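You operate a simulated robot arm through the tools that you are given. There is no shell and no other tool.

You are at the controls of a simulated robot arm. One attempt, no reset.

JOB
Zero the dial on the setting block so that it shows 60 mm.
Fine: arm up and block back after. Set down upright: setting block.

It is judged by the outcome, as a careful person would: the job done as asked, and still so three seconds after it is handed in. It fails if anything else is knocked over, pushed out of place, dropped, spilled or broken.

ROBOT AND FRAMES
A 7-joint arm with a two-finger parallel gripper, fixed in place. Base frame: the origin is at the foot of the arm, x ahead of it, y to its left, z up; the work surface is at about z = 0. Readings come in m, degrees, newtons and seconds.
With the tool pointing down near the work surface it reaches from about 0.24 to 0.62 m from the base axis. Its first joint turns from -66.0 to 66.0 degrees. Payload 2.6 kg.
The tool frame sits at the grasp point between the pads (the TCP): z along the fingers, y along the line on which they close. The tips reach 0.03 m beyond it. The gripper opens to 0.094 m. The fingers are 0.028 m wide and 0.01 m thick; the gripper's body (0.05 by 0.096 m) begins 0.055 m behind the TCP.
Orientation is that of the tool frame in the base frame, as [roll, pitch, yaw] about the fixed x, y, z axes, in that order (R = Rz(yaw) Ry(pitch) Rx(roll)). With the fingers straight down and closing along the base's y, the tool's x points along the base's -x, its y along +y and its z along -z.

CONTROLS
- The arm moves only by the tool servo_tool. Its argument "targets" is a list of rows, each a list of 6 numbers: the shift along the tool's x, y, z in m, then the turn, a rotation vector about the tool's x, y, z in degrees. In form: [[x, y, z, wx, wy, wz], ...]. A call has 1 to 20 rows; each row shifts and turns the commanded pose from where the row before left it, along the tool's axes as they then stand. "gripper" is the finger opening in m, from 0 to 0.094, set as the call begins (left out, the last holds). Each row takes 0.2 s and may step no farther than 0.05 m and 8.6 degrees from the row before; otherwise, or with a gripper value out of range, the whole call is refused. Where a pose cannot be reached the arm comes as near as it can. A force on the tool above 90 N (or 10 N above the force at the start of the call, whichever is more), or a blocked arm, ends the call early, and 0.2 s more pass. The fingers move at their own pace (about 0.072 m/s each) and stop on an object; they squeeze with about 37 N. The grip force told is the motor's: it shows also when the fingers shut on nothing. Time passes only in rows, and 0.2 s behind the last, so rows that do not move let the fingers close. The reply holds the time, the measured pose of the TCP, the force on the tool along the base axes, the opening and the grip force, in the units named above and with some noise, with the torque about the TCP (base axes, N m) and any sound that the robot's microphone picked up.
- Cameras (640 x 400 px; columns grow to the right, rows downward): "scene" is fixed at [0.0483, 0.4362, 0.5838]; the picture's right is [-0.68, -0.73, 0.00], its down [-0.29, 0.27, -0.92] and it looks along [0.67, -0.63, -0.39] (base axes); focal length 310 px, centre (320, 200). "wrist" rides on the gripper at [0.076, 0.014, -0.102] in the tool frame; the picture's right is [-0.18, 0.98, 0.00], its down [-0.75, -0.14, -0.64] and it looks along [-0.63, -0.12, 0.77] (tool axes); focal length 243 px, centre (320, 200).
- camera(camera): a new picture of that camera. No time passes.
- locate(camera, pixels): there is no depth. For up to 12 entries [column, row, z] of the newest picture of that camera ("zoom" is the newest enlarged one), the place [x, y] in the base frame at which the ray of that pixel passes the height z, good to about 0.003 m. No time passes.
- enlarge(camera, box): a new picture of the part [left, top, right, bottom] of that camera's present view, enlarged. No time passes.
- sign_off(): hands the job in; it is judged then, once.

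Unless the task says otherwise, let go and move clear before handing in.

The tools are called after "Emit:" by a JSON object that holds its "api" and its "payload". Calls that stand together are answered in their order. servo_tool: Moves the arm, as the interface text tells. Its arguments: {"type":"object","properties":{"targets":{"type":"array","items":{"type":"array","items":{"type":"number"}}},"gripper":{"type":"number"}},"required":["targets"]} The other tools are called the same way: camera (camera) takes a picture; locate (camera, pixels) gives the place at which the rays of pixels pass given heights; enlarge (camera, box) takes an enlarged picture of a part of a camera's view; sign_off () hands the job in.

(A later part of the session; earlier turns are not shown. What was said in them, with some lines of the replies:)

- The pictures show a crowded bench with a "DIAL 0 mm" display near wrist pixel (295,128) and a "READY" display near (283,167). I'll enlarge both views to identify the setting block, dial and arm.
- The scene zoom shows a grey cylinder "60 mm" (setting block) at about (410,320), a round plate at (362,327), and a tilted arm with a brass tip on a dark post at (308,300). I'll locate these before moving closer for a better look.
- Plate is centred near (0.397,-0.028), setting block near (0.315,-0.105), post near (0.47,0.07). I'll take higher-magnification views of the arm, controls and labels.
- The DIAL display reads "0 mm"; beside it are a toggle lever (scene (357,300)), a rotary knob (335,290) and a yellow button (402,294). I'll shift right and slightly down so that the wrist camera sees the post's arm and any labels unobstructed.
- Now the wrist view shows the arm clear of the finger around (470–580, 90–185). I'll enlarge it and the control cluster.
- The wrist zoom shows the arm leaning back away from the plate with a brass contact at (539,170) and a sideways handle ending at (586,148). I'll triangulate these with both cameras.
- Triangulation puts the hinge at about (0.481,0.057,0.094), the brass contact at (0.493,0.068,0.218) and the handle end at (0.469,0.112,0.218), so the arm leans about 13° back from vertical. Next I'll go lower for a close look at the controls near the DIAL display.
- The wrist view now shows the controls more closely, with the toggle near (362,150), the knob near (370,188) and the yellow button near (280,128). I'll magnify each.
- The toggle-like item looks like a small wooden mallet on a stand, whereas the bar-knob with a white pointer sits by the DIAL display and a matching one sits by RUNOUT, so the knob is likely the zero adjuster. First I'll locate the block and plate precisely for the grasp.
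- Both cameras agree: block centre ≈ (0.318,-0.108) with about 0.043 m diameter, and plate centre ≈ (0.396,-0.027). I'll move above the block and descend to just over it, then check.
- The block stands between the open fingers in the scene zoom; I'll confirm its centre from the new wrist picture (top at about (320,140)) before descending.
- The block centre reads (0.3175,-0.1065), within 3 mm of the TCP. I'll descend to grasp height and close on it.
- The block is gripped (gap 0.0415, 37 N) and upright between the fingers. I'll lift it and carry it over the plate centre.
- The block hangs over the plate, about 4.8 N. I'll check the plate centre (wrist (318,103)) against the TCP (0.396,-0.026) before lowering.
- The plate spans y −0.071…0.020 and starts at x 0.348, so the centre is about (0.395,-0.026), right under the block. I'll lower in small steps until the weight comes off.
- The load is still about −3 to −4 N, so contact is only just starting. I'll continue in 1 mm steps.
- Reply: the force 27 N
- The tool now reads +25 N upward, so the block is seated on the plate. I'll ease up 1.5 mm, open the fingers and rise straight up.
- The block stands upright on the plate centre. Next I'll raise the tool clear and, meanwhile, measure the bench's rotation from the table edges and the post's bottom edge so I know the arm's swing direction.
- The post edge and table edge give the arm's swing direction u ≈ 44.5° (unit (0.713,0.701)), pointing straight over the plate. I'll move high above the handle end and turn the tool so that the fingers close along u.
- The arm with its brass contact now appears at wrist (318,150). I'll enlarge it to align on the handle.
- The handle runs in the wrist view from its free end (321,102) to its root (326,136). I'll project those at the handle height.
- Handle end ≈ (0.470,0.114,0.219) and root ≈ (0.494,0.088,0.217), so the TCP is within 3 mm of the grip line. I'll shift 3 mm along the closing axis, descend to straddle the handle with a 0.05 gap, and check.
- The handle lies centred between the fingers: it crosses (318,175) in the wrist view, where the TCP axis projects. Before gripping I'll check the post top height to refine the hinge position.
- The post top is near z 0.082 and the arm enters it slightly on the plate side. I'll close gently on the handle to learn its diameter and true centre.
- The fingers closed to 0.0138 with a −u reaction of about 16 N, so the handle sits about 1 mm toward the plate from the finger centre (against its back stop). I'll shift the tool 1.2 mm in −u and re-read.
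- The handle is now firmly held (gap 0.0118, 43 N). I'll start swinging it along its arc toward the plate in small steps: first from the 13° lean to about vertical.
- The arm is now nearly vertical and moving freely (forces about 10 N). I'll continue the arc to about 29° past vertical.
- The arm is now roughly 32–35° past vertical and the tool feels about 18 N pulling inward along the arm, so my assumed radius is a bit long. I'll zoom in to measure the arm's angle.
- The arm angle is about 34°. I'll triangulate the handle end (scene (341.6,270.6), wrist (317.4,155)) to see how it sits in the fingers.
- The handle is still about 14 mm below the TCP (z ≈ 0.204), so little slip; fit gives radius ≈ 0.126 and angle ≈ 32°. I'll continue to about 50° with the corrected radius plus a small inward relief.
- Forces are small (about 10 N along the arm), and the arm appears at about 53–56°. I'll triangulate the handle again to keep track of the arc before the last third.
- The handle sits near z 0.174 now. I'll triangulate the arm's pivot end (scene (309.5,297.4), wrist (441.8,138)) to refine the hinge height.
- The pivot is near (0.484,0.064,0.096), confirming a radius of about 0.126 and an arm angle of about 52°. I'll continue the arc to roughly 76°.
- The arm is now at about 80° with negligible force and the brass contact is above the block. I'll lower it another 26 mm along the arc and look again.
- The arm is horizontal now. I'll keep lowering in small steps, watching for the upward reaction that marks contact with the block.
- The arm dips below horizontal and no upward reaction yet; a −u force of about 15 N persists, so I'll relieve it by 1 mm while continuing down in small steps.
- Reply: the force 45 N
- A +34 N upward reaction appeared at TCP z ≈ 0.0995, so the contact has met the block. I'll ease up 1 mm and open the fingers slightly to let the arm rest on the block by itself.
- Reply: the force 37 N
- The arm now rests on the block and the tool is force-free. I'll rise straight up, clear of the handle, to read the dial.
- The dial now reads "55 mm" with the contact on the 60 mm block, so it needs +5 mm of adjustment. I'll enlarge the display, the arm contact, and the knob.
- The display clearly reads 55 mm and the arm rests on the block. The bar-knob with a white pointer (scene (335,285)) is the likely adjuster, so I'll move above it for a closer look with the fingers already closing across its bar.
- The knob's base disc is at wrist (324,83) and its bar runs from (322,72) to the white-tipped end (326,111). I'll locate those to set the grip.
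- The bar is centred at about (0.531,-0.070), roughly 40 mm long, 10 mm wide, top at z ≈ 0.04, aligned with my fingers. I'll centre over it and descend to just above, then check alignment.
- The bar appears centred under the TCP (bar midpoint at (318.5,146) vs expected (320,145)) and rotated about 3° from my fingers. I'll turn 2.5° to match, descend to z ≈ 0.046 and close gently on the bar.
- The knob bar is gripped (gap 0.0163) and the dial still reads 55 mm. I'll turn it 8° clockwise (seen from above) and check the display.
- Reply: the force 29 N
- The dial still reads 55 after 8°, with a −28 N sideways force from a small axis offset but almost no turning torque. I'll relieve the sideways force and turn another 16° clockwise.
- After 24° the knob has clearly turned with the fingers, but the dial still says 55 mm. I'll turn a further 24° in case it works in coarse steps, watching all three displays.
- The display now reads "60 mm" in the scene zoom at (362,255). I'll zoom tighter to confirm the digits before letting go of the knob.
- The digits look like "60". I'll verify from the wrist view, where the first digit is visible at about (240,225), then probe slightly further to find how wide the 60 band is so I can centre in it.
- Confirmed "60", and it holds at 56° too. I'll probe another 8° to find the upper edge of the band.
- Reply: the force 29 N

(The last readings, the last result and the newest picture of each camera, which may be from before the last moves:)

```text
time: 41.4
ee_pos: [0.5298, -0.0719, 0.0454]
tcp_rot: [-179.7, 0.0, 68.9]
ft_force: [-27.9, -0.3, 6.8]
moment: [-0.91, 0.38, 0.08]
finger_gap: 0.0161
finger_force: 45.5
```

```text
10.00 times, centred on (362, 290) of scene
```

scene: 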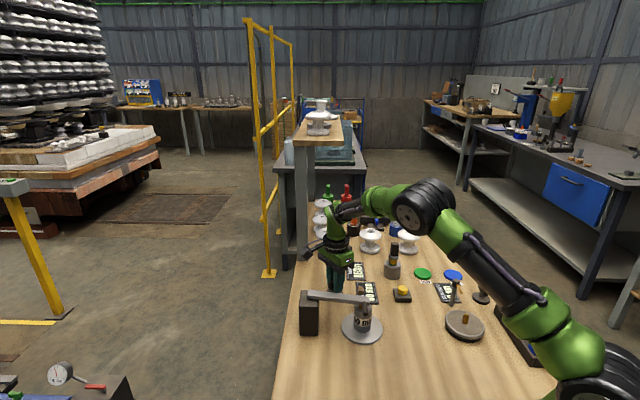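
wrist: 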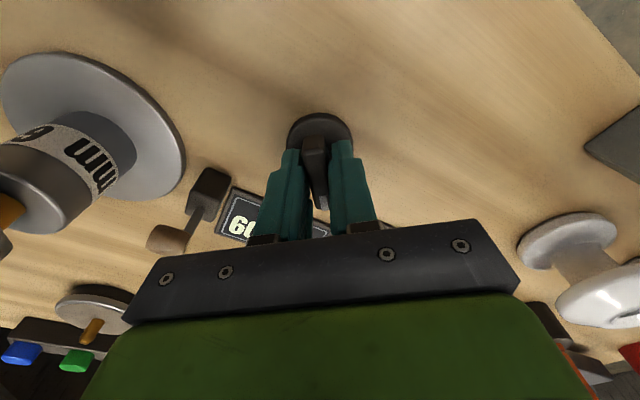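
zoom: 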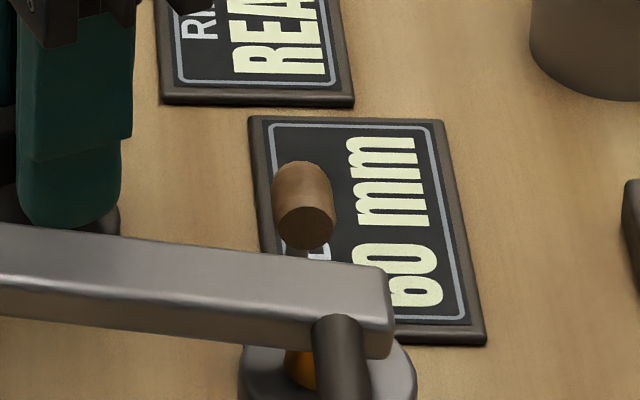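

Still 60 at 64°. I'll relieve the sideways force and probe up to about 80° to see whether the reading steps again.

Emit:
{"api": "servo_tool", "payload": {"targets": [[-0.0004, -0.0011, 0, 0, 0, 0], [0, 0, 0, 0, 0, 4], [0, 0, 0, 0, 0, 4], [0, 0, 0, 0, 0, 0]]}}

Emit:
{"api": "enlarge", "payload": {"camera": "scene", "box": [340, 270, 385, 310]}}

Emit:
{"api": "servo_tool", "payload": {"targets": [[0, 0, 0, 0, 0, 4], [0, 0, 0, 0, 0, 4], [0, 0, 0, 0, 0, 0]]}}

Emit:
{"api": "enlarge", "payload": {"camera": "scene", "box": [340, 270, 385, 310]}}

```text
time: 42.4
ee_pos: [0.5304, -0.0709, 0.0454]
tcp_rot: [-180.0, -0.1, 61.0]
ft_force: [-14.1, -1.8, -3.6]
moment: [0.41, -0.18, -0.01]
finger_gap: 0.0162
finger_force: 44.8
```

```text
10.00 times, centred on (362, 290) of scene
```

zoom: 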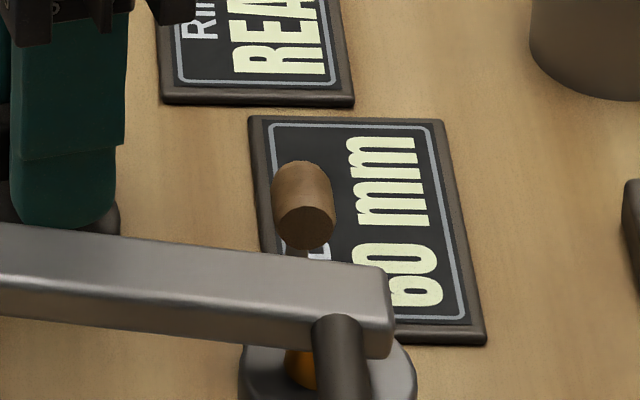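

```text
time: 43.2
ee_pos: [0.5296, -0.0714, 0.0453]
tcp_rot: [-179.9, 0.0, 52.9]
ft_force: [-25.1, -0.8, 2.8]
moment: [0.92, -0.63, 0.03]
finger_gap: 0.0165
finger_force: 44.7
```

```text
10.00 times, centred on (362, 290) of scene
```

zoom: 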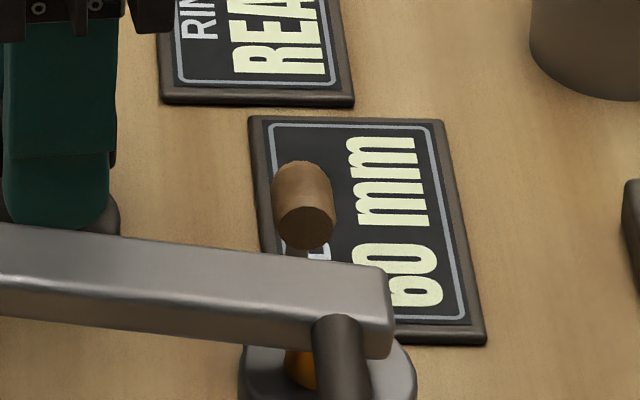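

The reading stays at 60 from 48° through 80°, so it either steps coarsely or latches. I'll turn back gradually to learn which, since that tells me where to leave the knob.

Emit:
{"api": "servo_tool", "payload": {"targets": [[0, 0, 0, 0, 0, -6.4], [0, 0, 0, 0, 0, -6.4], [0, 0, 0, 0, 0, -6.4], [0, 0, 0, 0, 0, -6.4], [0, 0, 0, 0, 0, -6.4], [0, 0, 0, 0, 0, -4], [0, 0, 0, 0, 0, -4], [0, 0, 0, 0, 0, 0]]}}

Emit:
{"api": "enlarge", "payload": {"camera": "scene", "box": [340, 270, 385, 310]}}

```text
time: 45.0
ee_pos: [0.5312, -0.0715, 0.0449]
tcp_rot: [179.9, 0.1, 93.3]
ft_force: [27.8, -5.4, -27.7]
moment: [0.61, 0.03, -0.04]
finger_gap: 0.0166
finger_force: 45.0
```

```text
10.00 times, centred on (362, 290) of scene
```

zoom: 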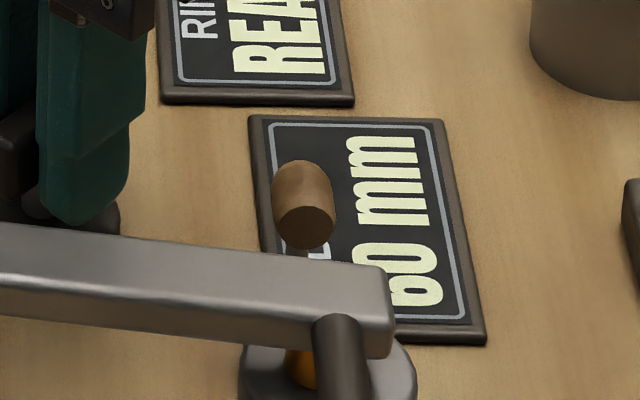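

Still 60 at 40°. I'll relieve the accumulated side load and continue back to 24°, where it earlier read 55.

Emit:
{"api": "servo_tool", "payload": {"targets": [[0, 0.0012, 0.001, 0, 0, 0], [0, 0, 0, 0, 0, -4], [0, 0, 0, 0, 0, -4], [0, 0, 0, 0, 0, 0]]}}

Emit:
{"api": "enlarge", "payload": {"camera": "scene", "box": [340, 270, 385, 310]}}

Emit:
{"api": "servo_tool", "payload": {"targets": [[0, 0, 0, 0, 0, -4], [0, 0, 0, 0, 0, -4], [0, 0, 0, 0, 0, -4], [0, 0, 0, 0, 0, 0]]}}

Emit:
{"api": "enlarge", "payload": {"camera": "scene", "box": [340, 270, 385, 310]}}

```text
time: 46.0
ee_pos: [0.5303, -0.0719, 0.0457]
tcp_rot: [179.9, 0.1, 101.1]
ft_force: [-9.2, -0.1, 8.3]
moment: [-1.34, -0.26, 0.0]
finger_gap: 0.0161
finger_force: 45.2
```

```text
10.00 times, centred on (362, 290) of scene
```

zoom: 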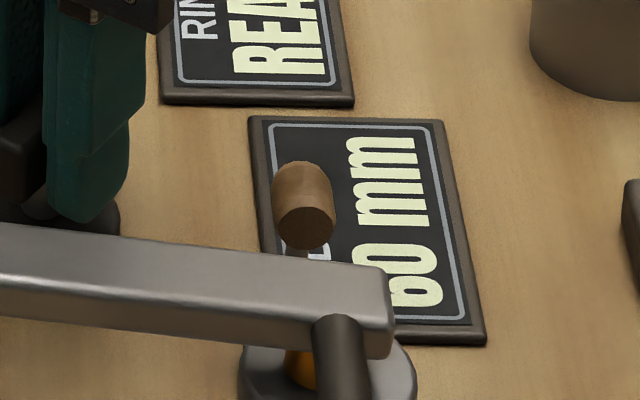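

```text
time: 47.0
ee_pos: [0.5307, -0.0723, 0.0457]
tcp_rot: [180.0, 0.0, 113.0]
ft_force: [-14.6, 0.2, 23.1]
moment: [0.45, 0.2, 0.03]
finger_gap: 0.0163
finger_force: 45.1
```

```text
10.00 times, centred on (362, 290) of scene
```

zoom: 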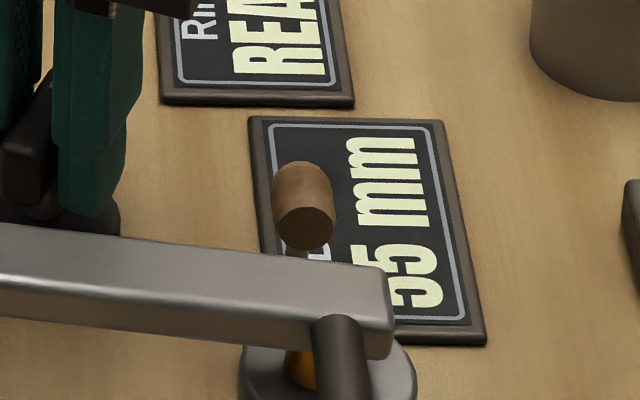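

It drops back to 55 at 20° and shows 60 at 32°, so the knob adjusts continuously with a 5 mm display step, not a latch. I'll pin down the lower edge, then the upper edge, and leave the knob mid-band.

Emit:
{"api": "servo_tool", "payload": {"targets": [[0, -0.0005, -0.001, 0, 0, 0], [0, 0, 0, 0, 0, 4], [0, 0, 0, 0, 0, 2], [0, 0, 0, 0, 0, 0]]}}

Emit:
{"api": "enlarge", "payload": {"camera": "scene", "box": [340, 270, 385, 310]}}

Emit:
{"api": "servo_tool", "payload": {"targets": [[0, 0, 0, 0, 0, 2], [0, 0, 0, 0, 0, 0]]}}

Emit:
{"api": "enlarge", "payload": {"camera": "scene", "box": [340, 270, 385, 310]}}

```text
time: 48.0
ee_pos: [0.5314, -0.0718, 0.0466]
tcp_rot: [180.0, 0.0, 107.0]
ft_force: [-6.3, -2.9, 11.1]
moment: [0.63, 0.18, 0.03]
finger_gap: 0.0165
finger_force: 45.5
```

```text
10.00 times, centred on (362, 290) of scene
```

zoom: 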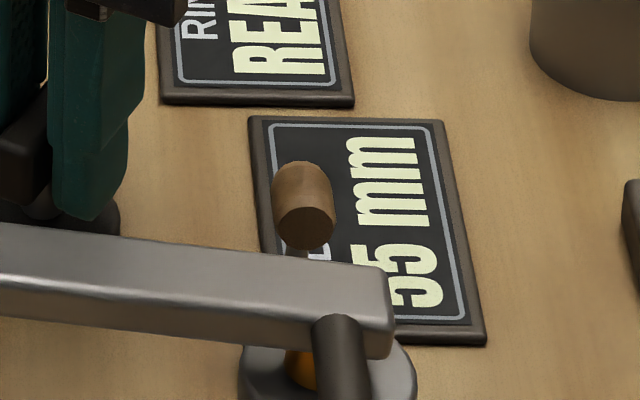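

```text
time: 48.6
ee_pos: [0.5313, -0.0714, 0.0462]
tcp_rot: [-179.9, 0.1, 105.1]
ft_force: [-11.8, 1.4, 11.2]
moment: [-1.11, -0.26, -0.01]
finger_gap: 0.0165
finger_force: 45.0
```

```text
10.00 times, centred on (362, 290) of scene
```

zoom: 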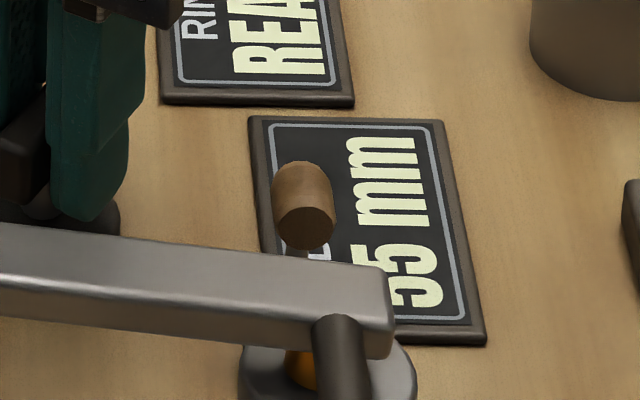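

The switch from 55 to 60 is at about 30° (yaw ≈ 103°). Now I'll turn forward to about 88° (yaw ≈ 45°) to look for the upper edge.

Emit:
{"api": "servo_tool", "payload": {"targets": [[0, 0, 0, 0, 0, 6], [0, 0, 0, 0, 0, 6], [0, 0, 0, 0, 0, 6], [0, 0, 0, 0, 0, 6], [0, 0, 0, 0, 0, 6], [0, 0, 0, 0, 0, 6], [0, 0, 0, 0, 0, 6], [0, 0, 0, 0, 0, 6], [0, 0, 0, 0, 0, 6], [0, 0, 0, 0, 0, 6], [0, 0, 0, 0, 0, 0]]}}

Emit:
{"api": "enlarge", "payload": {"camera": "scene", "box": [340, 270, 385, 310]}}

```text
time: 51.0
ee_pos: [0.5308, -0.0707, 0.045]
tcp_rot: [-179.8, 0.0, 44.9]
ft_force: [-29.8, 3.8, 15.0]
moment: [0.65, -0.51, 0.05]
finger_gap: 0.0165
finger_force: 44.7
```

```text
10.00 times, centred on (362, 290) of scene
```

zoom: 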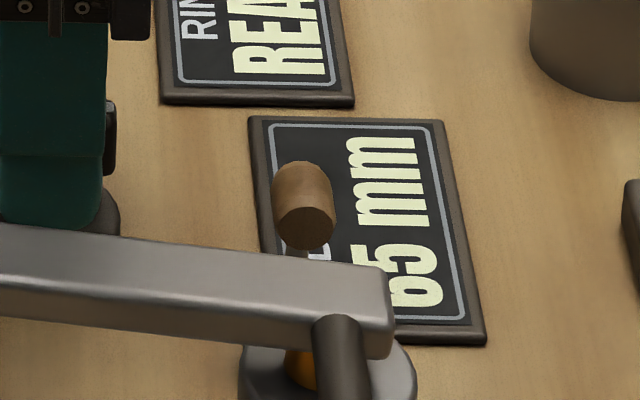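

It shows 65 at 88° and 60 at 80°, so the 60 band spans about 30°–84° and its middle is 57° (yaw ≈ 76°). I'll turn back to there.

Emit:
{"api": "servo_tool", "payload": {"targets": [[0, 0, 0, 0, 0, -6.2], [0, 0, 0, 0, 0, -6.2], [0, 0, 0, 0, 0, -6.2], [0, 0, 0, 0, 0, -6.2], [0, 0, 0, 0, 0, -6.2], [0, 0, 0, 0, 0, 0]]}}

Emit:
{"api": "enlarge", "payload": {"camera": "scene", "box": [340, 270, 385, 310]}}

```text
time: 52.4
ee_pos: [0.5308, -0.0723, 0.0446]
tcp_rot: [-179.9, -0.1, 76.1]
ft_force: [-20.4, 2.2, 5.1]
moment: [-0.24, 0.16, 0.04]
finger_gap: 0.0162
finger_force: 45.2
```

```text
10.00 times, centred on (362, 290) of scene
```

zoom: 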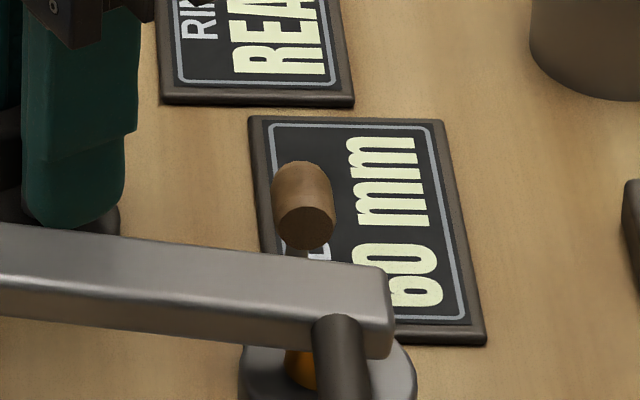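

It reads 60 mm at mid-band. I'll relieve the side load, open the fingers just enough, and lift straight off the knob.

Emit:
{"api": "servo_tool", "payload": {"targets": [[-0.0002, -0.001, 0, 0, 0, 0], [0, 0, 0, 0, 0, 0]]}}

Emit:
{"api": "servo_tool", "payload": {"targets": [[0, 0, 0, 0, 0, 0], [0, 0, 0, 0, 0, 0]], "gripper": 0.035}}

Emit:
{"api": "servo_tool", "payload": {"targets": [[0, 0, -0.02, 0, 0, 0], [0, 0, -0.03, 0, 0, 0], [0, 0, -0.04, 0, 0, 0], [0, 0, -0.04, 0, 0, 0], [0, 0, -0.04, 0, 0, 0], [0, 0, -0.04, 0, 0, 0], [0, 0, -0.03, 0, 0, 0], [0, 0, 0, 0, 0, 0]]}}

Emit:
{"api": "enlarge", "payload": {"camera": "scene", "box": [300, 250, 400, 340]}}

Emit:
{"api": "camera", "payload": {"camera": "wrist"}}

```text
time: 53.0
ee_pos: [0.5297, -0.0726, 0.0455]
tcp_rot: [179.9, 0.1, 76.0]
ft_force: [-0.9, -2.9, -8.7]
moment: [1.04, -0.25, -0.02]
finger_gap: 0.0169
finger_force: 45.0
```

```text
time: 53.6
ee_pos: [0.5294, -0.0711, 0.0456]
tcp_rot: [179.9, 0.0, 76.0]
ft_force: [0.5, 0.6, -0.1]
moment: [0.0, -0.03, 0.03]
finger_gap: 0.0351
finger_force: 0.1
```

```text
time: 55.4
ee_pos: [0.5308, -0.0726, 0.2874]
tcp_rot: [-179.9, 0.0, 76.1]
ft_force: [0.2, -1.2, 0.0]
moment: [0.0, -0.03, 0.02]
finger_gap: 0.0352
finger_force: 0.0
```

```text
4.44 times, centred on (350, 295) of scene
```

zoom: 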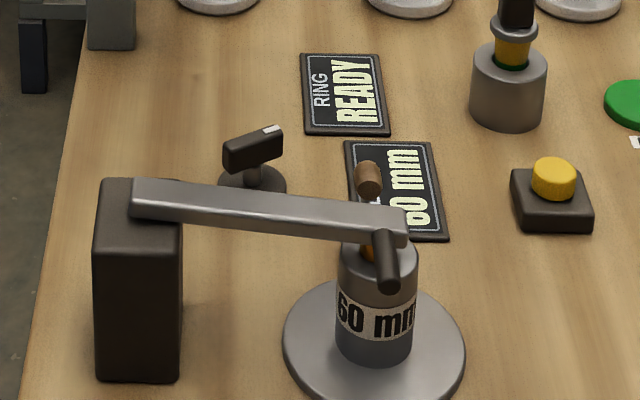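

```text
taken
```

wrist: 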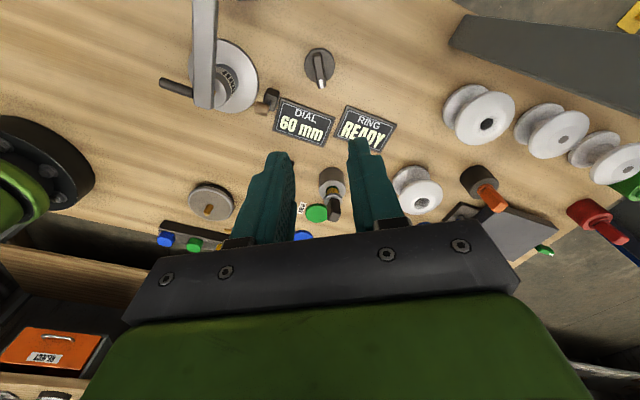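

The dial holds at 60 mm with the knob released (knob pointer now turned). Next I'll turn the fingers back to yaw 135.5°, move above the handle where I let go of it, and look.

Emit:
{"api": "servo_tool", "payload": {"targets": [[0, 0, 0, 0, 0, -7.43], [0, 0, 0, 0, 0, -7.43], [0, 0, 0, 0, 0, -7.43], [0, 0, 0, 0, 0, -7.43], [0, 0, 0, 0, 0, -7.43], [0, 0, 0, 0, 0, -7.43], [0, 0, 0, 0, 0, -7.43], [0, 0, 0, 0, 0, -7.39], [0.0413, -0.0155, 0, 0, 0, 0], [0.0413, -0.0155, 0, 0, 0, 0], [0.0413, -0.0155, 0, 0, 0, 0], [0.0412, -0.0153, 0, 0, 0, 0], [0, 0, 0, 0, 0, 0]], "gripper": 0.045}}

Emit:
{"api": "servo_tool", "payload": {"targets": [[0, 0, 0.04, 0, 0, 0], [0, 0, 0.04, 0, 0, 0], [0, 0, 0.04, 0, 0, 0], [0, 0, 0, 0, 0, 0]]}}

Emit:
{"api": "camera", "payload": {"camera": "wrist"}}

Emit:
{"api": "enlarge", "payload": {"camera": "scene", "box": [290, 240, 410, 350]}}

```text
time: 58.2
ee_pos: [0.3672, 0.0005, 0.2874]
tcp_rot: [179.9, 0.0, 135.6]
ft_force: [0.2, -0.2, 0.8]
moment: [-0.03, 0.02, 0.0]
finger_gap: 0.045
finger_force: 0.1
```

```text
time: 59.2
ee_pos: [0.3688, 0.0001, 0.166]
tcp_rot: [179.9, 0.1, 135.4]
ft_force: [0.0, -0.5, 0.5]
moment: [0.01, -0.02, 0.01]
finger_gap: 0.0452
finger_force: 0.1
```

```text
taken
```

wrist: 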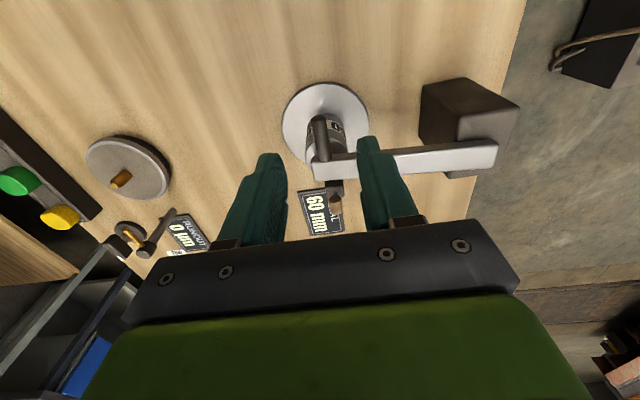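

```text
3.64 times, centred on (350, 295) of scene
```

zoom: 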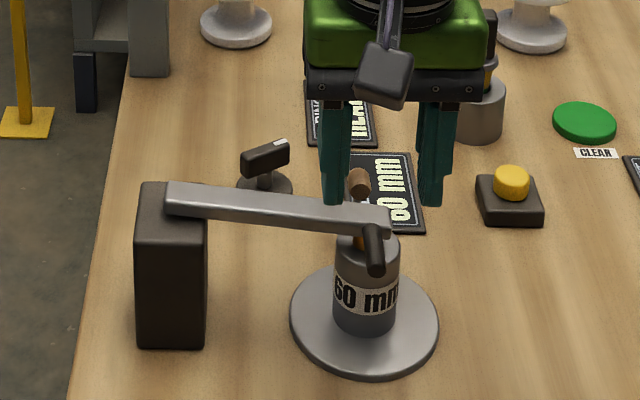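

The handle lies centred between the fingers (at (320,130) in the wrist view) and the dial still shows 60. I'll descend to the previous grip height and close on the handle.

Emit:
{"api": "servo_tool", "payload": {"targets": [[0.0003, 0.0005, 0.02, 0, 0, 0], [0, 0, 0.02, 0, 0, 0], [0, 0, 0.016, 0, 0, 0], [0, 0, 0.01, 0, 0, 0], [0, 0, 0, 0, 0, 0]]}}

Emit:
{"api": "camera", "payload": {"camera": "wrist"}}

Emit:
{"api": "enlarge", "payload": {"camera": "scene", "box": [290, 240, 410, 350]}}

```text
time: 60.4
ee_pos: [0.3691, -0.0005, 0.0996]
tcp_rot: [179.9, 0.0, 135.4]
ft_force: [-0.3, -0.5, -0.2]
moment: [0.01, 0.0, -0.03]
finger_gap: 0.0453
finger_force: 0.2
```

```text
taken
```

wrist: 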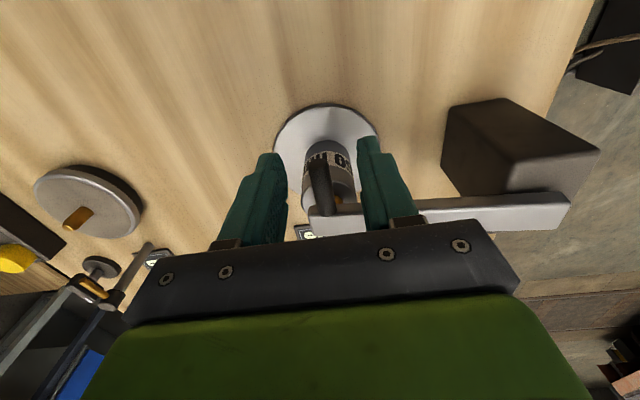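

```text
3.64 times, centred on (350, 295) of scene
```

zoom: 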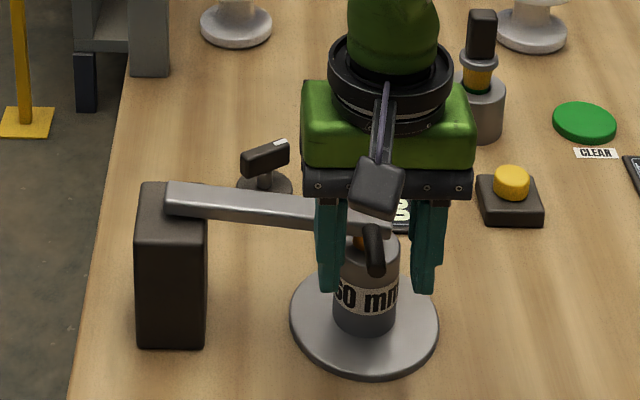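

The fingers straddle the handle and clear the block. I'll close on the handle, then begin the reverse arc with the fitted pivot (radius ≈ 0.123 m), starting with the first 18°.

Emit:
{"api": "servo_tool", "payload": {"targets": [[0, 0, 0, 0, 0, 0], [0, 0, 0, 0, 0, 0], [0, 0, 0, 0, 0, 0]], "gripper": 0.004}}

Emit:
{"api": "servo_tool", "payload": {"targets": [[0, -0.0004, -0.007, 0, 0, 0], [0, -0.0004, -0.007, 0, 0, 0], [0, 0.0007, -0.0128, 0, 0, 0], [0, 0, 0, 0, 0, 0]]}}

Emit:
{"api": "enlarge", "payload": {"camera": "scene", "box": [290, 240, 410, 350]}}

```text
time: 61.2
ee_pos: [0.3685, 0.0001, 0.0993]
tcp_rot: [179.9, 0.0, 135.5]
ft_force: [-0.7, 0.3, -1.6]
moment: [-0.23, -0.16, -0.46]
finger_gap: 0.0115
finger_force: 44.8
```

```text
time: 62.2
ee_pos: [0.3687, 0.0001, 0.127]
tcp_rot: [-180.0, -0.1, 135.5]
ft_force: [-2.7, 3.6, -1.9]
moment: [0.24, 0.21, -0.33]
finger_gap: 0.0112
finger_force: 45.1
```

```text
3.64 times, centred on (350, 295) of scene
```

zoom: 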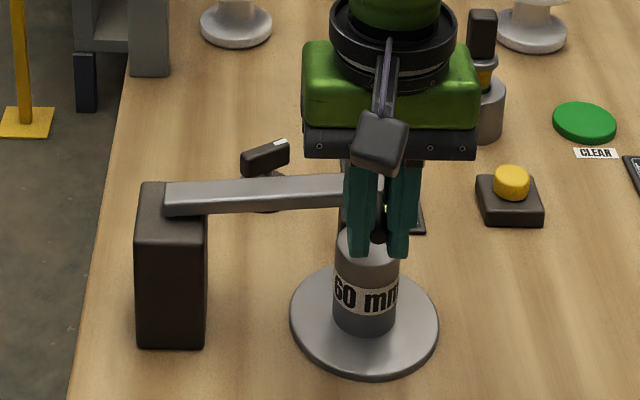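

The handle is held and the arm is lifting off the block with forces of only a few newtons; the block stays put. I'll continue the arc up to about 42°.

Emit:
{"api": "servo_tool", "payload": {"targets": [[0, 0.002, -0.0127, 0, 0, 0], [0, 0.0033, -0.0124, 0, 0, 0], [0, 0.0046, -0.012, 0, 0, 0], [0, 0.0058, -0.0115, 0, 0, 0], [0, 0, 0, 0, 0, 0]]}}

Emit:
{"api": "servo_tool", "payload": {"targets": [[0, 0.007, -0.0108, 0, 0, 0], [0, 0.0081, -0.01, 0, 0, 0], [0, 0.0091, -0.0091, 0, 0, 0], [0, 0, 0, 0, 0, 0]]}}

Emit:
{"api": "enlarge", "payload": {"camera": "scene", "box": [290, 220, 410, 350]}}

```text
time: 63.4
ee_pos: [0.3795, 0.0117, 0.1761]
tcp_rot: [179.9, 0.2, 135.6]
ft_force: [24.2, 3.4, -14.8]
moment: [0.33, 0.0, -0.57]
finger_gap: 0.0115
finger_force: 45.3
```

```text
time: 64.4
ee_pos: [0.3963, 0.0288, 0.206]
tcp_rot: [-179.8, 0.2, 135.4]
ft_force: [12.2, -8.6, -7.9]
moment: [-0.5, -0.31, -0.39]
finger_gap: 0.0115
finger_force: 45.0
```

```text
3.08 times, centred on (350, 285) of scene
```

zoom: 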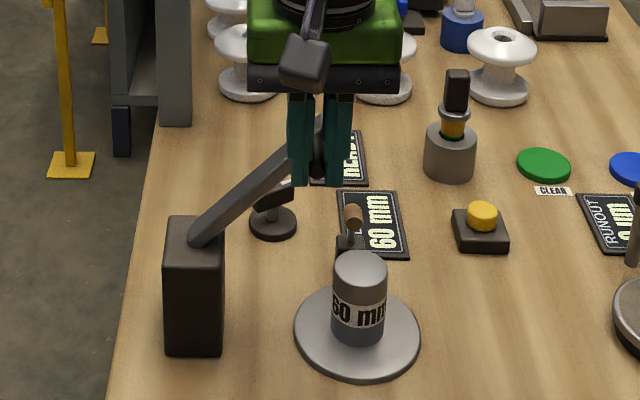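

The arm is at about 42° with low forces and the display still shows 60 mm. I'll continue up to vertical.

Emit:
{"api": "servo_tool", "payload": {"targets": [[0, 0.01, -0.0081, 0, 0, 0], [0, 0.0108, -0.007, 0, 0, 0], [0, 0.0115, -0.0058, 0, 0, 0], [0, 0, 0, 0, 0, 0]]}}

Emit:
{"api": "servo_tool", "payload": {"targets": [[0, 0.012, -0.0046, 0, 0, 0], [0, 0.0124, -0.0033, 0, 0, 0], [0, 0.0127, -0.002, 0, 0, 0], [0, 0.0128, -0.0007, 0, 0, 0], [0, 0, 0, 0, 0, 0]]}}

Emit:
{"api": "enlarge", "payload": {"camera": "scene", "box": [270, 200, 390, 340]}}

```text
time: 65.4
ee_pos: [0.4202, 0.0532, 0.2257]
tcp_rot: [180.0, 0.0, 135.4]
ft_force: [4.4, -9.2, 4.8]
moment: [-0.07, 0.15, -0.5]
finger_gap: 0.0114
finger_force: 44.9
```

```text
time: 66.6
ee_pos: [0.4552, 0.0877, 0.2373]
tcp_rot: [-179.8, 0.0, 135.3]
ft_force: [7.6, -8.9, -16.9]
moment: [-0.43, -0.29, -0.58]
finger_gap: 0.0112
finger_force: 44.8
```

```text
2.86 times, centred on (330, 270) of scene
```

zoom: 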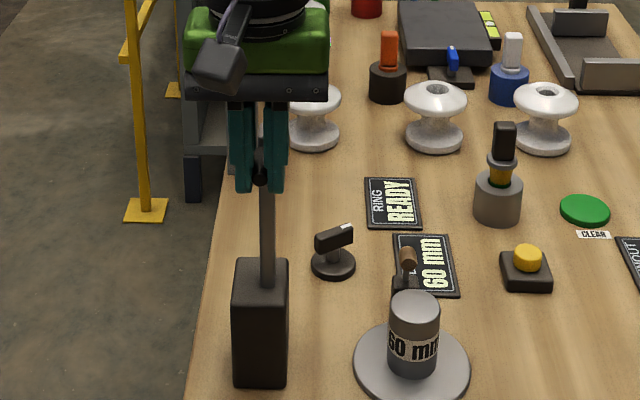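

The arm is vertical. I'll swing it the last 13° back to its rest stop, taking the final part gently.

Emit:
{"api": "servo_tool", "payload": {"targets": [[0, 0.009, 0.001, 0, 0, 0], [0, 0.008, 0.0014, 0, 0, 0], [0, 0.006, 0.0012, 0, 0, 0], [0, 0, 0, 0, 0, 0]]}}

Emit:
{"api": "servo_tool", "payload": {"targets": [[0, 0.003, 0.0007, 0, 0, 0], [0, 0, 0, 0, 0, 0]]}}

Emit:
{"api": "enlarge", "payload": {"camera": "scene", "box": [270, 200, 390, 340]}}

```text
time: 67.6
ee_pos: [0.4709, 0.1043, 0.2343]
tcp_rot: [179.9, 0.1, 135.4]
ft_force: [8.0, -8.7, -0.1]
moment: [-0.05, 0.19, -0.5]
finger_gap: 0.0116
finger_force: 45.2
```

```text
time: 68.2
ee_pos: [0.4721, 0.1056, 0.2335]
tcp_rot: [179.9, 0.2, 135.4]
ft_force: [8.4, -8.9, 6.8]
moment: [-0.12, 0.04, -0.51]
finger_gap: 0.0114
finger_force: 44.8
```

```text
2.86 times, centred on (330, 270) of scene
```

zoom: 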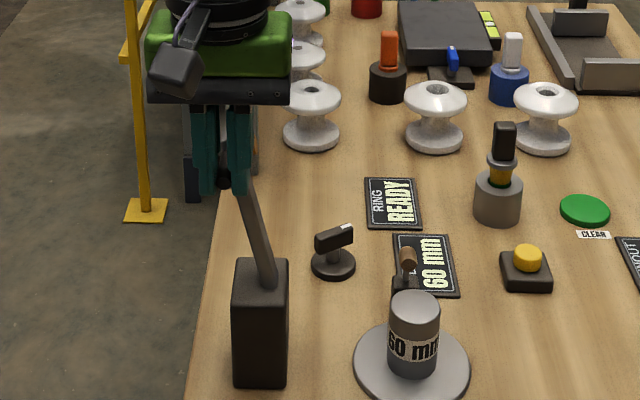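

The arm leans back nearly as before, about 2–3 mm short of the stop with no stop force yet. I'll nudge in 1.5 mm steps until it meets the stop.

Emit:
{"api": "servo_tool", "payload": {"targets": [[0, 0.0015, 0.0003, 0, 0, 0], [0, 0, 0, 0, 0, 0]]}}

Emit:
{"api": "servo_tool", "payload": {"targets": [[0, 0.0012, 0.0003, 0, 0, 0], [0, 0, 0, 0, 0, 0]]}}

```text
time: 68.8
ee_pos: [0.4737, 0.1071, 0.2338]
tcp_rot: [179.9, 0.1, 135.5]
ft_force: [9.8, -8.8, 6.5]
moment: [-0.49, -0.36, -0.47]
finger_gap: 0.0114
finger_force: 44.9
```

```text
time: 69.4
ee_pos: [0.4749, 0.1068, 0.2333]
tcp_rot: [179.9, 0.3, 135.4]
ft_force: [12.1, -10.1, 10.9]
moment: [-0.18, -0.2, -0.49]
finger_gap: 0.0113
finger_force: 44.6
```

The handle is back at its original position (u ≈ 0.409). I'll open the fingers so that the arm settles on its stop, then check before rising.

Emit:
{"api": "servo_tool", "payload": {"targets": [[0, 0, 0, 0, 0, 0], [0, 0, 0, 0, 0, 0]], "gripper": 0.045}}

Emit:
{"api": "camera", "payload": {"camera": "wrist"}}

Emit:
{"api": "enlarge", "payload": {"camera": "scene", "box": [270, 200, 390, 340]}}

```text
time: 70.0
ee_pos: [0.4749, 0.1091, 0.2317]
tcp_rot: [-180.0, -0.1, 135.5]
ft_force: [-0.5, -0.3, 0.3]
moment: [0.0, 0.0, -0.02]
finger_gap: 0.0449
finger_force: 0.0
```

```text
taken
```

wrist: 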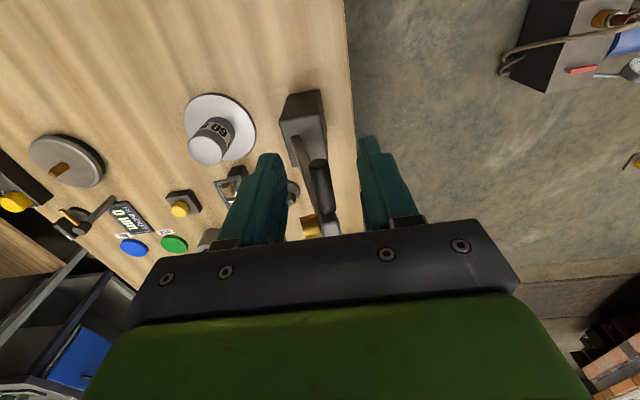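

```text
2.86 times, centred on (330, 270) of scene
```

zoom: 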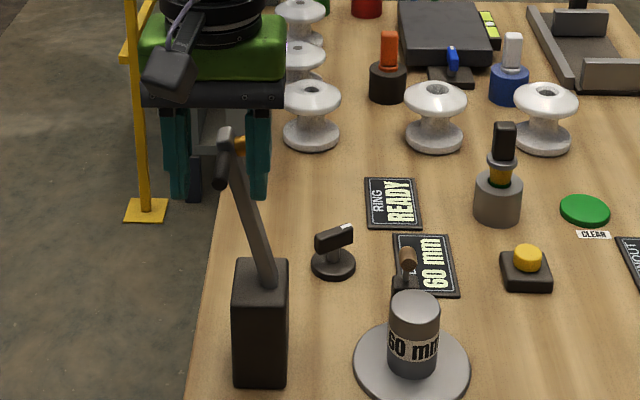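

The arm stays up at its original lean and the dial shows 60 mm. I'll rise clear, turn the gripper back, and move above the block on the plate.

Emit:
{"api": "servo_tool", "payload": {"targets": [[0, 0, -0.02, 0, 0, 0], [0, 0, -0.04, 0, 0, 0], [0, 0, -0.04, 0, 0, 0], [0, 0, 0, 0, 0, 0]]}}

Emit:
{"api": "servo_tool", "payload": {"targets": [[0, 0, 0, 0, 0, -7.4], [0, 0, 0, 0, 0, -7.4], [0, 0, 0, 0, 0, -7.4], [0, 0, 0, 0, 0, -7.4], [0, 0, 0, 0, 0, -7.4], [0, 0, 0, 0, 0, -7.5], [0.0198, -0.0339, 0, 0, 0, 0], [0.0198, -0.0339, 0, 0, 0, 0], [0.0198, -0.0339, 0, 0, 0, 0], [0.0196, -0.0338, 0, 0, 0, 0], [0, 0, 0, 0, 0, 0]], "gripper": 0.075}}

Emit:
{"api": "camera", "payload": {"camera": "wrist"}}

Emit:
{"api": "enlarge", "payload": {"camera": "scene", "box": [280, 230, 440, 350]}}

```text
time: 71.0
ee_pos: [0.4733, 0.1072, 0.3311]
tcp_rot: [179.9, 0.0, 135.5]
ft_force: [0.2, -0.1, 0.3]
moment: [0.03, 0.03, -0.01]
finger_gap: 0.0449
finger_force: 0.1
```

```text
time: 73.4
ee_pos: [0.3961, -0.0272, 0.3299]
tcp_rot: [179.9, -0.1, 180.0]
ft_force: [0.0, 0.8, -0.2]
moment: [-0.01, 0.0, 0.04]
finger_gap: 0.0747
finger_force: 0.1
```

```text
taken
```

wrist: 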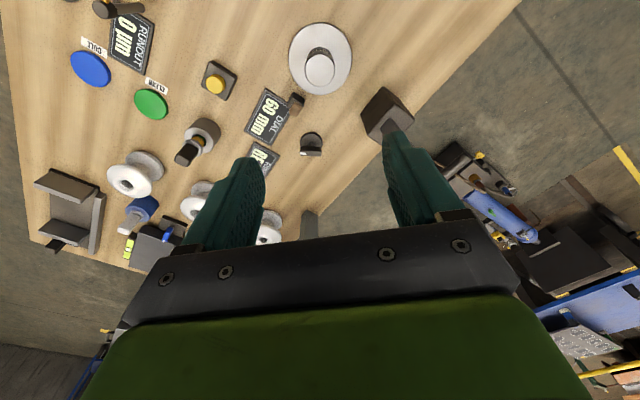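

```text
3.33 times, centred on (360, 290) of scene
```

zoom: 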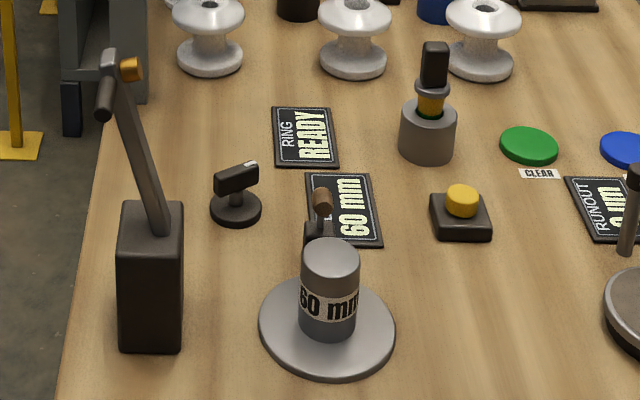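

The arm matches its starting picture exactly and the dial shows 60 mm. I'll check the block's centre in the wrist view (top at (320,70)) and descend part-way.

Emit:
{"api": "locate", "payload": {"camera": "wrist", "pixels": [[320, 70, 0.066]]}}

Emit:
{"api": "servo_tool", "payload": {"targets": [[0, 0, 0.045, 0, 0, 0], [0, 0, 0.045, 0, 0, 0], [0, 0, 0.045, 0, 0, 0], [0, 0, 0.045, 0, 0, 0], [0, 0, 0.03, 0, 0, 0], [0, 0, 0, 0, 0, 0]]}}

Emit:
{"api": "camera", "payload": {"camera": "wrist"}}

Emit:
{"api": "locate", "payload": {"camera": "wrist", "pixels": [[320, 140, 0.066], [289, 140, 0.066], [351, 140, 0.066]]}}

```text
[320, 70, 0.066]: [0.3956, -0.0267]
```

```text
time: 74.8
ee_pos: [0.3942, -0.0286, 0.1225]
tcp_rot: [180.0, 0.1, 179.9]
ft_force: [-1.1, -0.1, -1.1]
moment: [-0.03, -0.03, -0.02]
finger_gap: 0.075
finger_force: 0.1
```

```text
taken
```

wrist: 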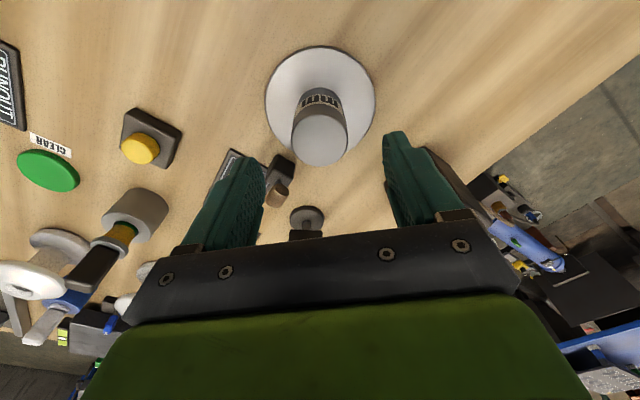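

```text
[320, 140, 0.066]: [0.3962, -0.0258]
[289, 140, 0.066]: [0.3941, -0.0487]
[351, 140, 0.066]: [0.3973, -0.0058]
```

The block centre reads (0.396,-0.027), right under the TCP. I'll descend to grip height and close.

Emit:
{"api": "servo_tool", "payload": {"targets": [[0, 0.0005, 0.025, 0, 0, 0], [0, 0, 0.025, 0, 0, 0], [0, 0, 0.0235, 0, 0, 0], [0, 0, 0, 0, 0, 0]]}}

Emit:
{"api": "servo_tool", "payload": {"targets": [[0, 0, 0, 0, 0, 0], [0, 0, 0, 0, 0, 0], [0, 0, 0, 0, 0, 0]], "gripper": 0.03}}

Emit:
{"api": "servo_tool", "payload": {"targets": [[0, 0, -0.01, 0, 0, 0], [0, 0, -0.025, 0, 0, 0], [0, 0, -0.03, 0, 0, 0], [0, 0, 0, 0, 0, 0]]}}

Emit:
{"api": "enlarge", "payload": {"camera": "scene", "box": [290, 240, 440, 350]}}

```text
time: 75.8
ee_pos: [0.3958, -0.0271, 0.0479]
tcp_rot: [180.0, -0.1, 179.9]
ft_force: [-0.7, 0.1, 0.0]
moment: [0.0, -0.01, 0.0]
finger_gap: 0.0751
finger_force: 0.1
```

```text
time: 76.6
ee_pos: [0.3956, -0.0276, 0.0482]
tcp_rot: [180.0, 0.0, 179.9]
ft_force: [-0.1, -1.5, -0.4]
moment: [-0.06, 0.03, -0.02]
finger_gap: 0.0416
finger_force: 36.6
```

```text
time: 77.6
ee_pos: [0.3964, -0.028, 0.1128]
tcp_rot: [-179.9, -0.1, -179.9]
ft_force: [0.6, -0.6, -4.2]
moment: [0.0, 0.04, -0.01]
finger_gap: 0.0414
finger_force: 37.5
```

```text
3.64 times, centred on (365, 295) of scene
```

zoom: 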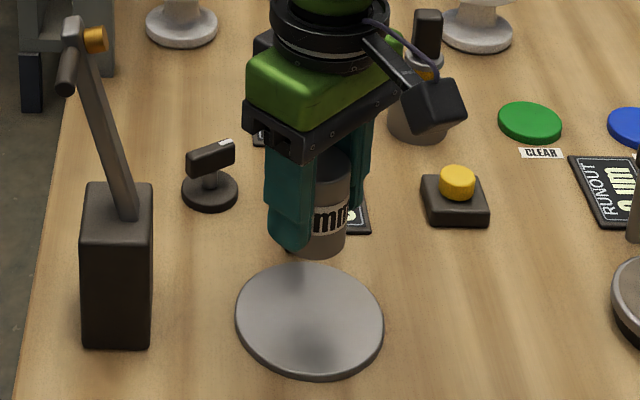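

The block is lifted with 37 N grip and the plate is empty. I'll carry it back over its original spot and lower it most of the way.

Emit:
{"api": "servo_tool", "payload": {"targets": [[0.026, -0.026, 0, 0, 0, 0], [0.027, -0.026, 0, 0, 0, 0], [0.027, -0.0255, 0, 0, 0, 0], [0, 0, 0, 0, 0, 0]]}}

Emit:
{"api": "servo_tool", "payload": {"targets": [[0, 0, 0.025, 0, 0, 0], [0, 0, 0.025, 0, 0, 0], [0, 0, 0.014, 0, 0, 0], [0, 0, 0, 0, 0, 0]]}}

Emit:
{"api": "enlarge", "payload": {"camera": "scene", "box": [340, 240, 480, 350]}}

```text
time: 78.6
ee_pos: [0.315, -0.1048, 0.1124]
tcp_rot: [180.0, -0.1, -179.9]
ft_force: [0.2, 0.2, -4.7]
moment: [-0.02, -0.01, 0.03]
finger_gap: 0.0413
finger_force: 37.1
```

```text
time: 79.6
ee_pos: [0.3142, -0.1052, 0.0492]
tcp_rot: [180.0, 0.1, 179.9]
ft_force: [0.2, 0.0, -4.3]
moment: [-0.02, 0.05, -0.04]
finger_gap: 0.0415
finger_force: 36.3
```

```text
3.64 times, centred on (410, 295) of scene
```

zoom: 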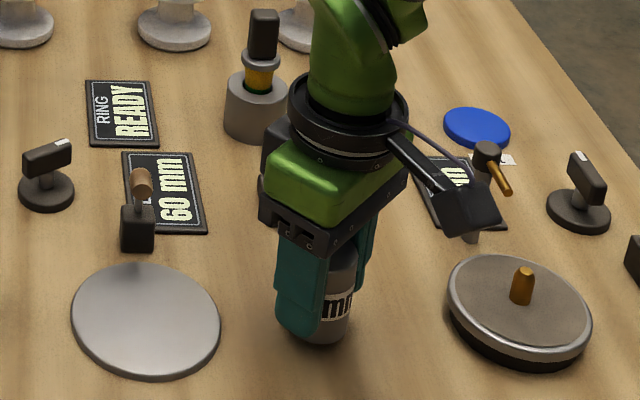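

The block hangs about 7 mm above its original spot and the dial reads 60. I'll correct 1 mm in x and lower in fine steps until the weight transfers.

Emit:
{"api": "servo_tool", "payload": {"targets": [[-0.001, 0, 0.003, 0, 0, 0], [0, 0, 0.002, 0, 0, 0], [0, 0, 0, 0, 0, 0]]}}

Emit:
{"api": "servo_tool", "payload": {"targets": [[0, 0, 0.001, 0, 0, 0], [0, 0, 0, 0, 0, 0]]}}

Emit:
{"api": "servo_tool", "payload": {"targets": [[0, 0, 0.001, 0, 0, 0], [0, 0, 0, 0, 0, 0]]}}

```text
time: 80.4
ee_pos: [0.3152, -0.1047, 0.0447]
tcp_rot: [-180.0, 0.0, 179.9]
ft_force: [-0.1, 0.4, -4.4]
moment: [0.02, -0.01, -0.01]
finger_gap: 0.0415
finger_force: 37.0
```

```text
time: 81.0
ee_pos: [0.3154, -0.1039, 0.0438]
tcp_rot: [180.0, 0.0, 179.8]
ft_force: [-0.2, 0.0, -4.4]
moment: [-0.02, 0.0, -0.01]
finger_gap: 0.0415
finger_force: 37.4
```

```text
time: 81.6
ee_pos: [0.3152, -0.1046, 0.043]
tcp_rot: [179.9, 0.1, 179.9]
ft_force: [-0.3, 0.1, -4.2]
moment: [0.03, -0.05, 0.02]
finger_gap: 0.0413
finger_force: 37.6
```

Still carrying the full weight (about −4.3 N), so it isn't down yet. I'll continue in 0.7 mm steps.

Emit:
{"api": "servo_tool", "payload": {"targets": [[-0.0005, -0.0005, 0.0007, 0, 0, 0], [0, 0, 0, 0, 0, 0]]}}

Emit:
{"api": "servo_tool", "payload": {"targets": [[0, 0, 0.0006, 0, 0, 0], [0, 0, 0, 0, 0, 0]]}}

```text
time: 82.2
ee_pos: [0.3167, -0.1053, 0.0425]
tcp_rot: [179.9, -0.1, 179.9]
ft_force: [0.0, -0.3, -3.8]
moment: [0.0, 0.0, -0.01]
finger_gap: 0.0416
finger_force: 37.2
```

```text
time: 82.8
ee_pos: [0.3167, -0.1055, 0.0407]
tcp_rot: [-180.0, 0.0, 179.9]
ft_force: [-1.9, 0.9, 6.6]
moment: [-0.02, 0.27, -0.02]
finger_gap: 0.0418
finger_force: 37.1
```

Force turned to +6.6 N, so the block stands on the bench at its original place. I'll open the fingers and rise straight up.

Emit:
{"api": "servo_tool", "payload": {"targets": [[0, 0, -0.0003, 0, 0, 0], [0, 0, 0, 0, 0, 0], [0, 0, 0, 0, 0, 0]], "gripper": 0.075}}

Emit:
{"api": "servo_tool", "payload": {"targets": [[0, 0, -0.02, 0, 0, 0], [0, 0, -0.03, 0, 0, 0], [0, 0, -0.04, 0, 0, 0], [0, 0, -0.045, 0, 0, 0], [0, 0, -0.045, 0, 0, 0], [0, 0, -0.045, 0, 0, 0], [0, 0, -0.045, 0, 0, 0], [0, 0, -0.045, 0, 0, 0], [0, 0, 0, 0, 0, 0]]}}

Emit:
{"api": "camera", "payload": {"camera": "scene"}}

Emit:
{"api": "camera", "payload": {"camera": "wrist"}}

Emit:
{"api": "enlarge", "payload": {"camera": "scene", "box": [280, 230, 440, 350]}}

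```text
time: 83.6
ee_pos: [0.3169, -0.1049, 0.0422]
tcp_rot: [-180.0, 0.0, 179.9]
ft_force: [-0.5, -0.5, -0.3]
moment: [-0.01, -0.02, 0.04]
finger_gap: 0.075
finger_force: 0.2
```

```text
time: 85.6
ee_pos: [0.3153, -0.1045, 0.3579]
tcp_rot: [-180.0, -0.1, 179.8]
ft_force: [0.5, -0.4, -0.8]
moment: [-0.01, 0.01, -0.02]
finger_gap: 0.0751
finger_force: 0.1
```

```text
taken
```

scene: 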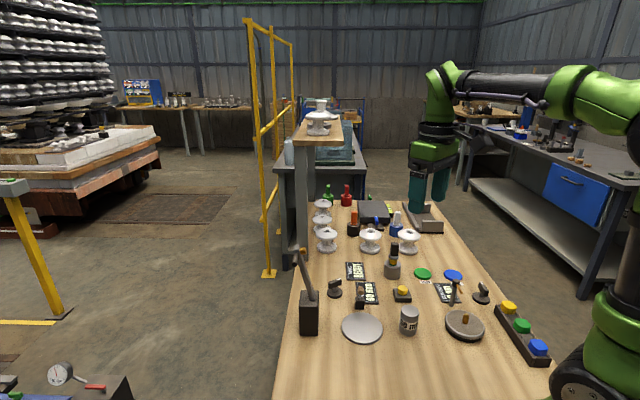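

```text
taken
```

wrist: 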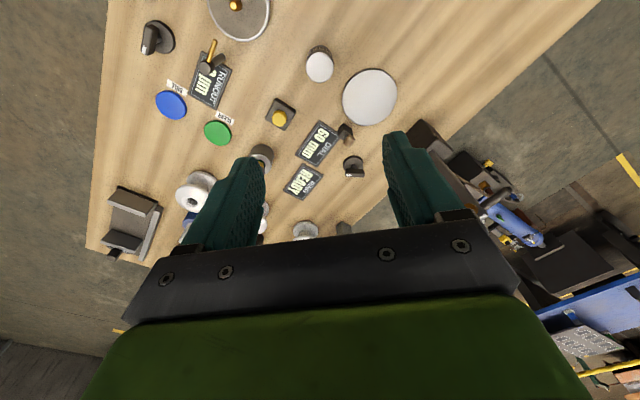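

```text
3.33 times, centred on (360, 290) of scene
```

zoom: 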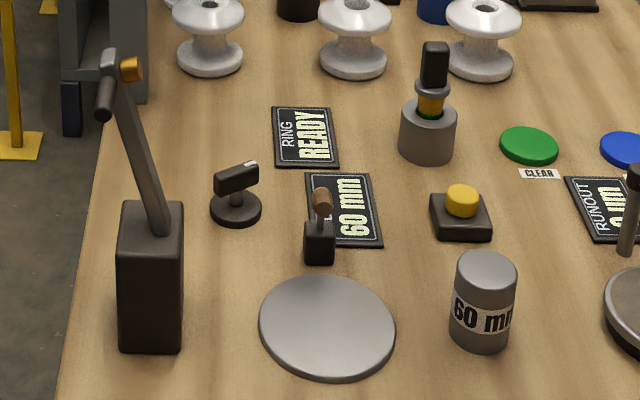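

The dial shows 60 mm, the arm is up on its stop, and the block stands upright off the plate. I'll compare the block's position with the original picture using the same enlargement as before.

Emit:
{"api": "enlarge", "payload": {"camera": "scene", "box": [380, 260, 440, 340]}}

Emit:
{"api": "enlarge", "payload": {"camera": "scene", "box": [280, 90, 460, 250]}}

```text
5.00 times, centred on (410, 300) of scene
```

zoom: 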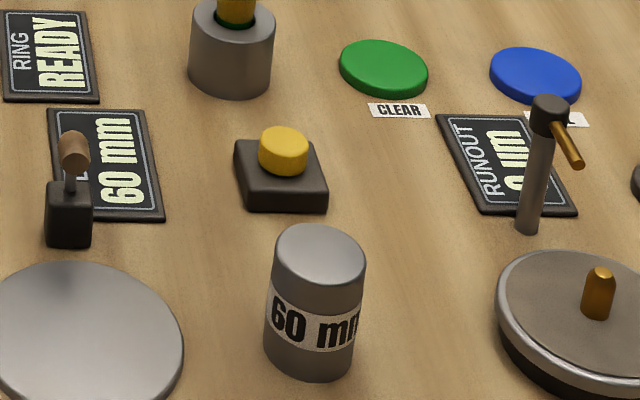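

```text
2.50 times, centred on (370, 170) of scene
```

zoom: 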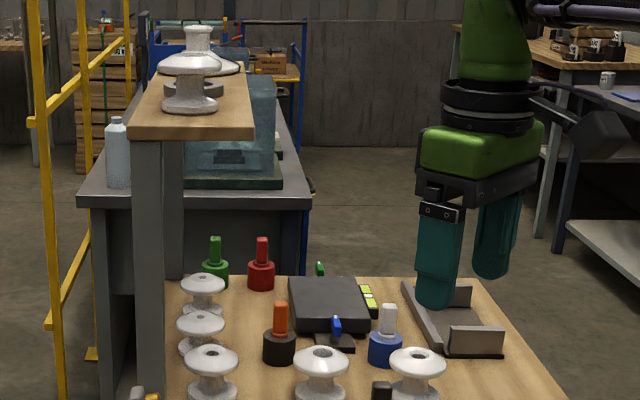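

The block is within about 2–3 mm of its original pixels ((318,300) vs (320,300) in the 5× zoom) and upright. The dial reads 60 mm, the arm is up, and everything else is unmoved, so I'm handing in.

Emit:
{"api": "sign_off", "payload": {}}

```text
The job is handed in.
```

The dial now shows 60 mm. The measuring arm is back up on its stop, and the setting block stands upright within about 2–3 mm of where it started. I handed the job in with the gripper open and clear of the bench.

- **Adjustment:** with the contact resting on the block, the dial first read 55 mm. I turned the knob beside the display clockwise until it read 60.
- **Resolution:** the display only moves in 5 mm steps. I left the knob at the middle of the range where it reads 60, about 57° from where it began. The reading stayed at 60 through raising the arm and returning the block.
- **Rest of the bench:** in the final pictures, nothing else had moved or tipped.
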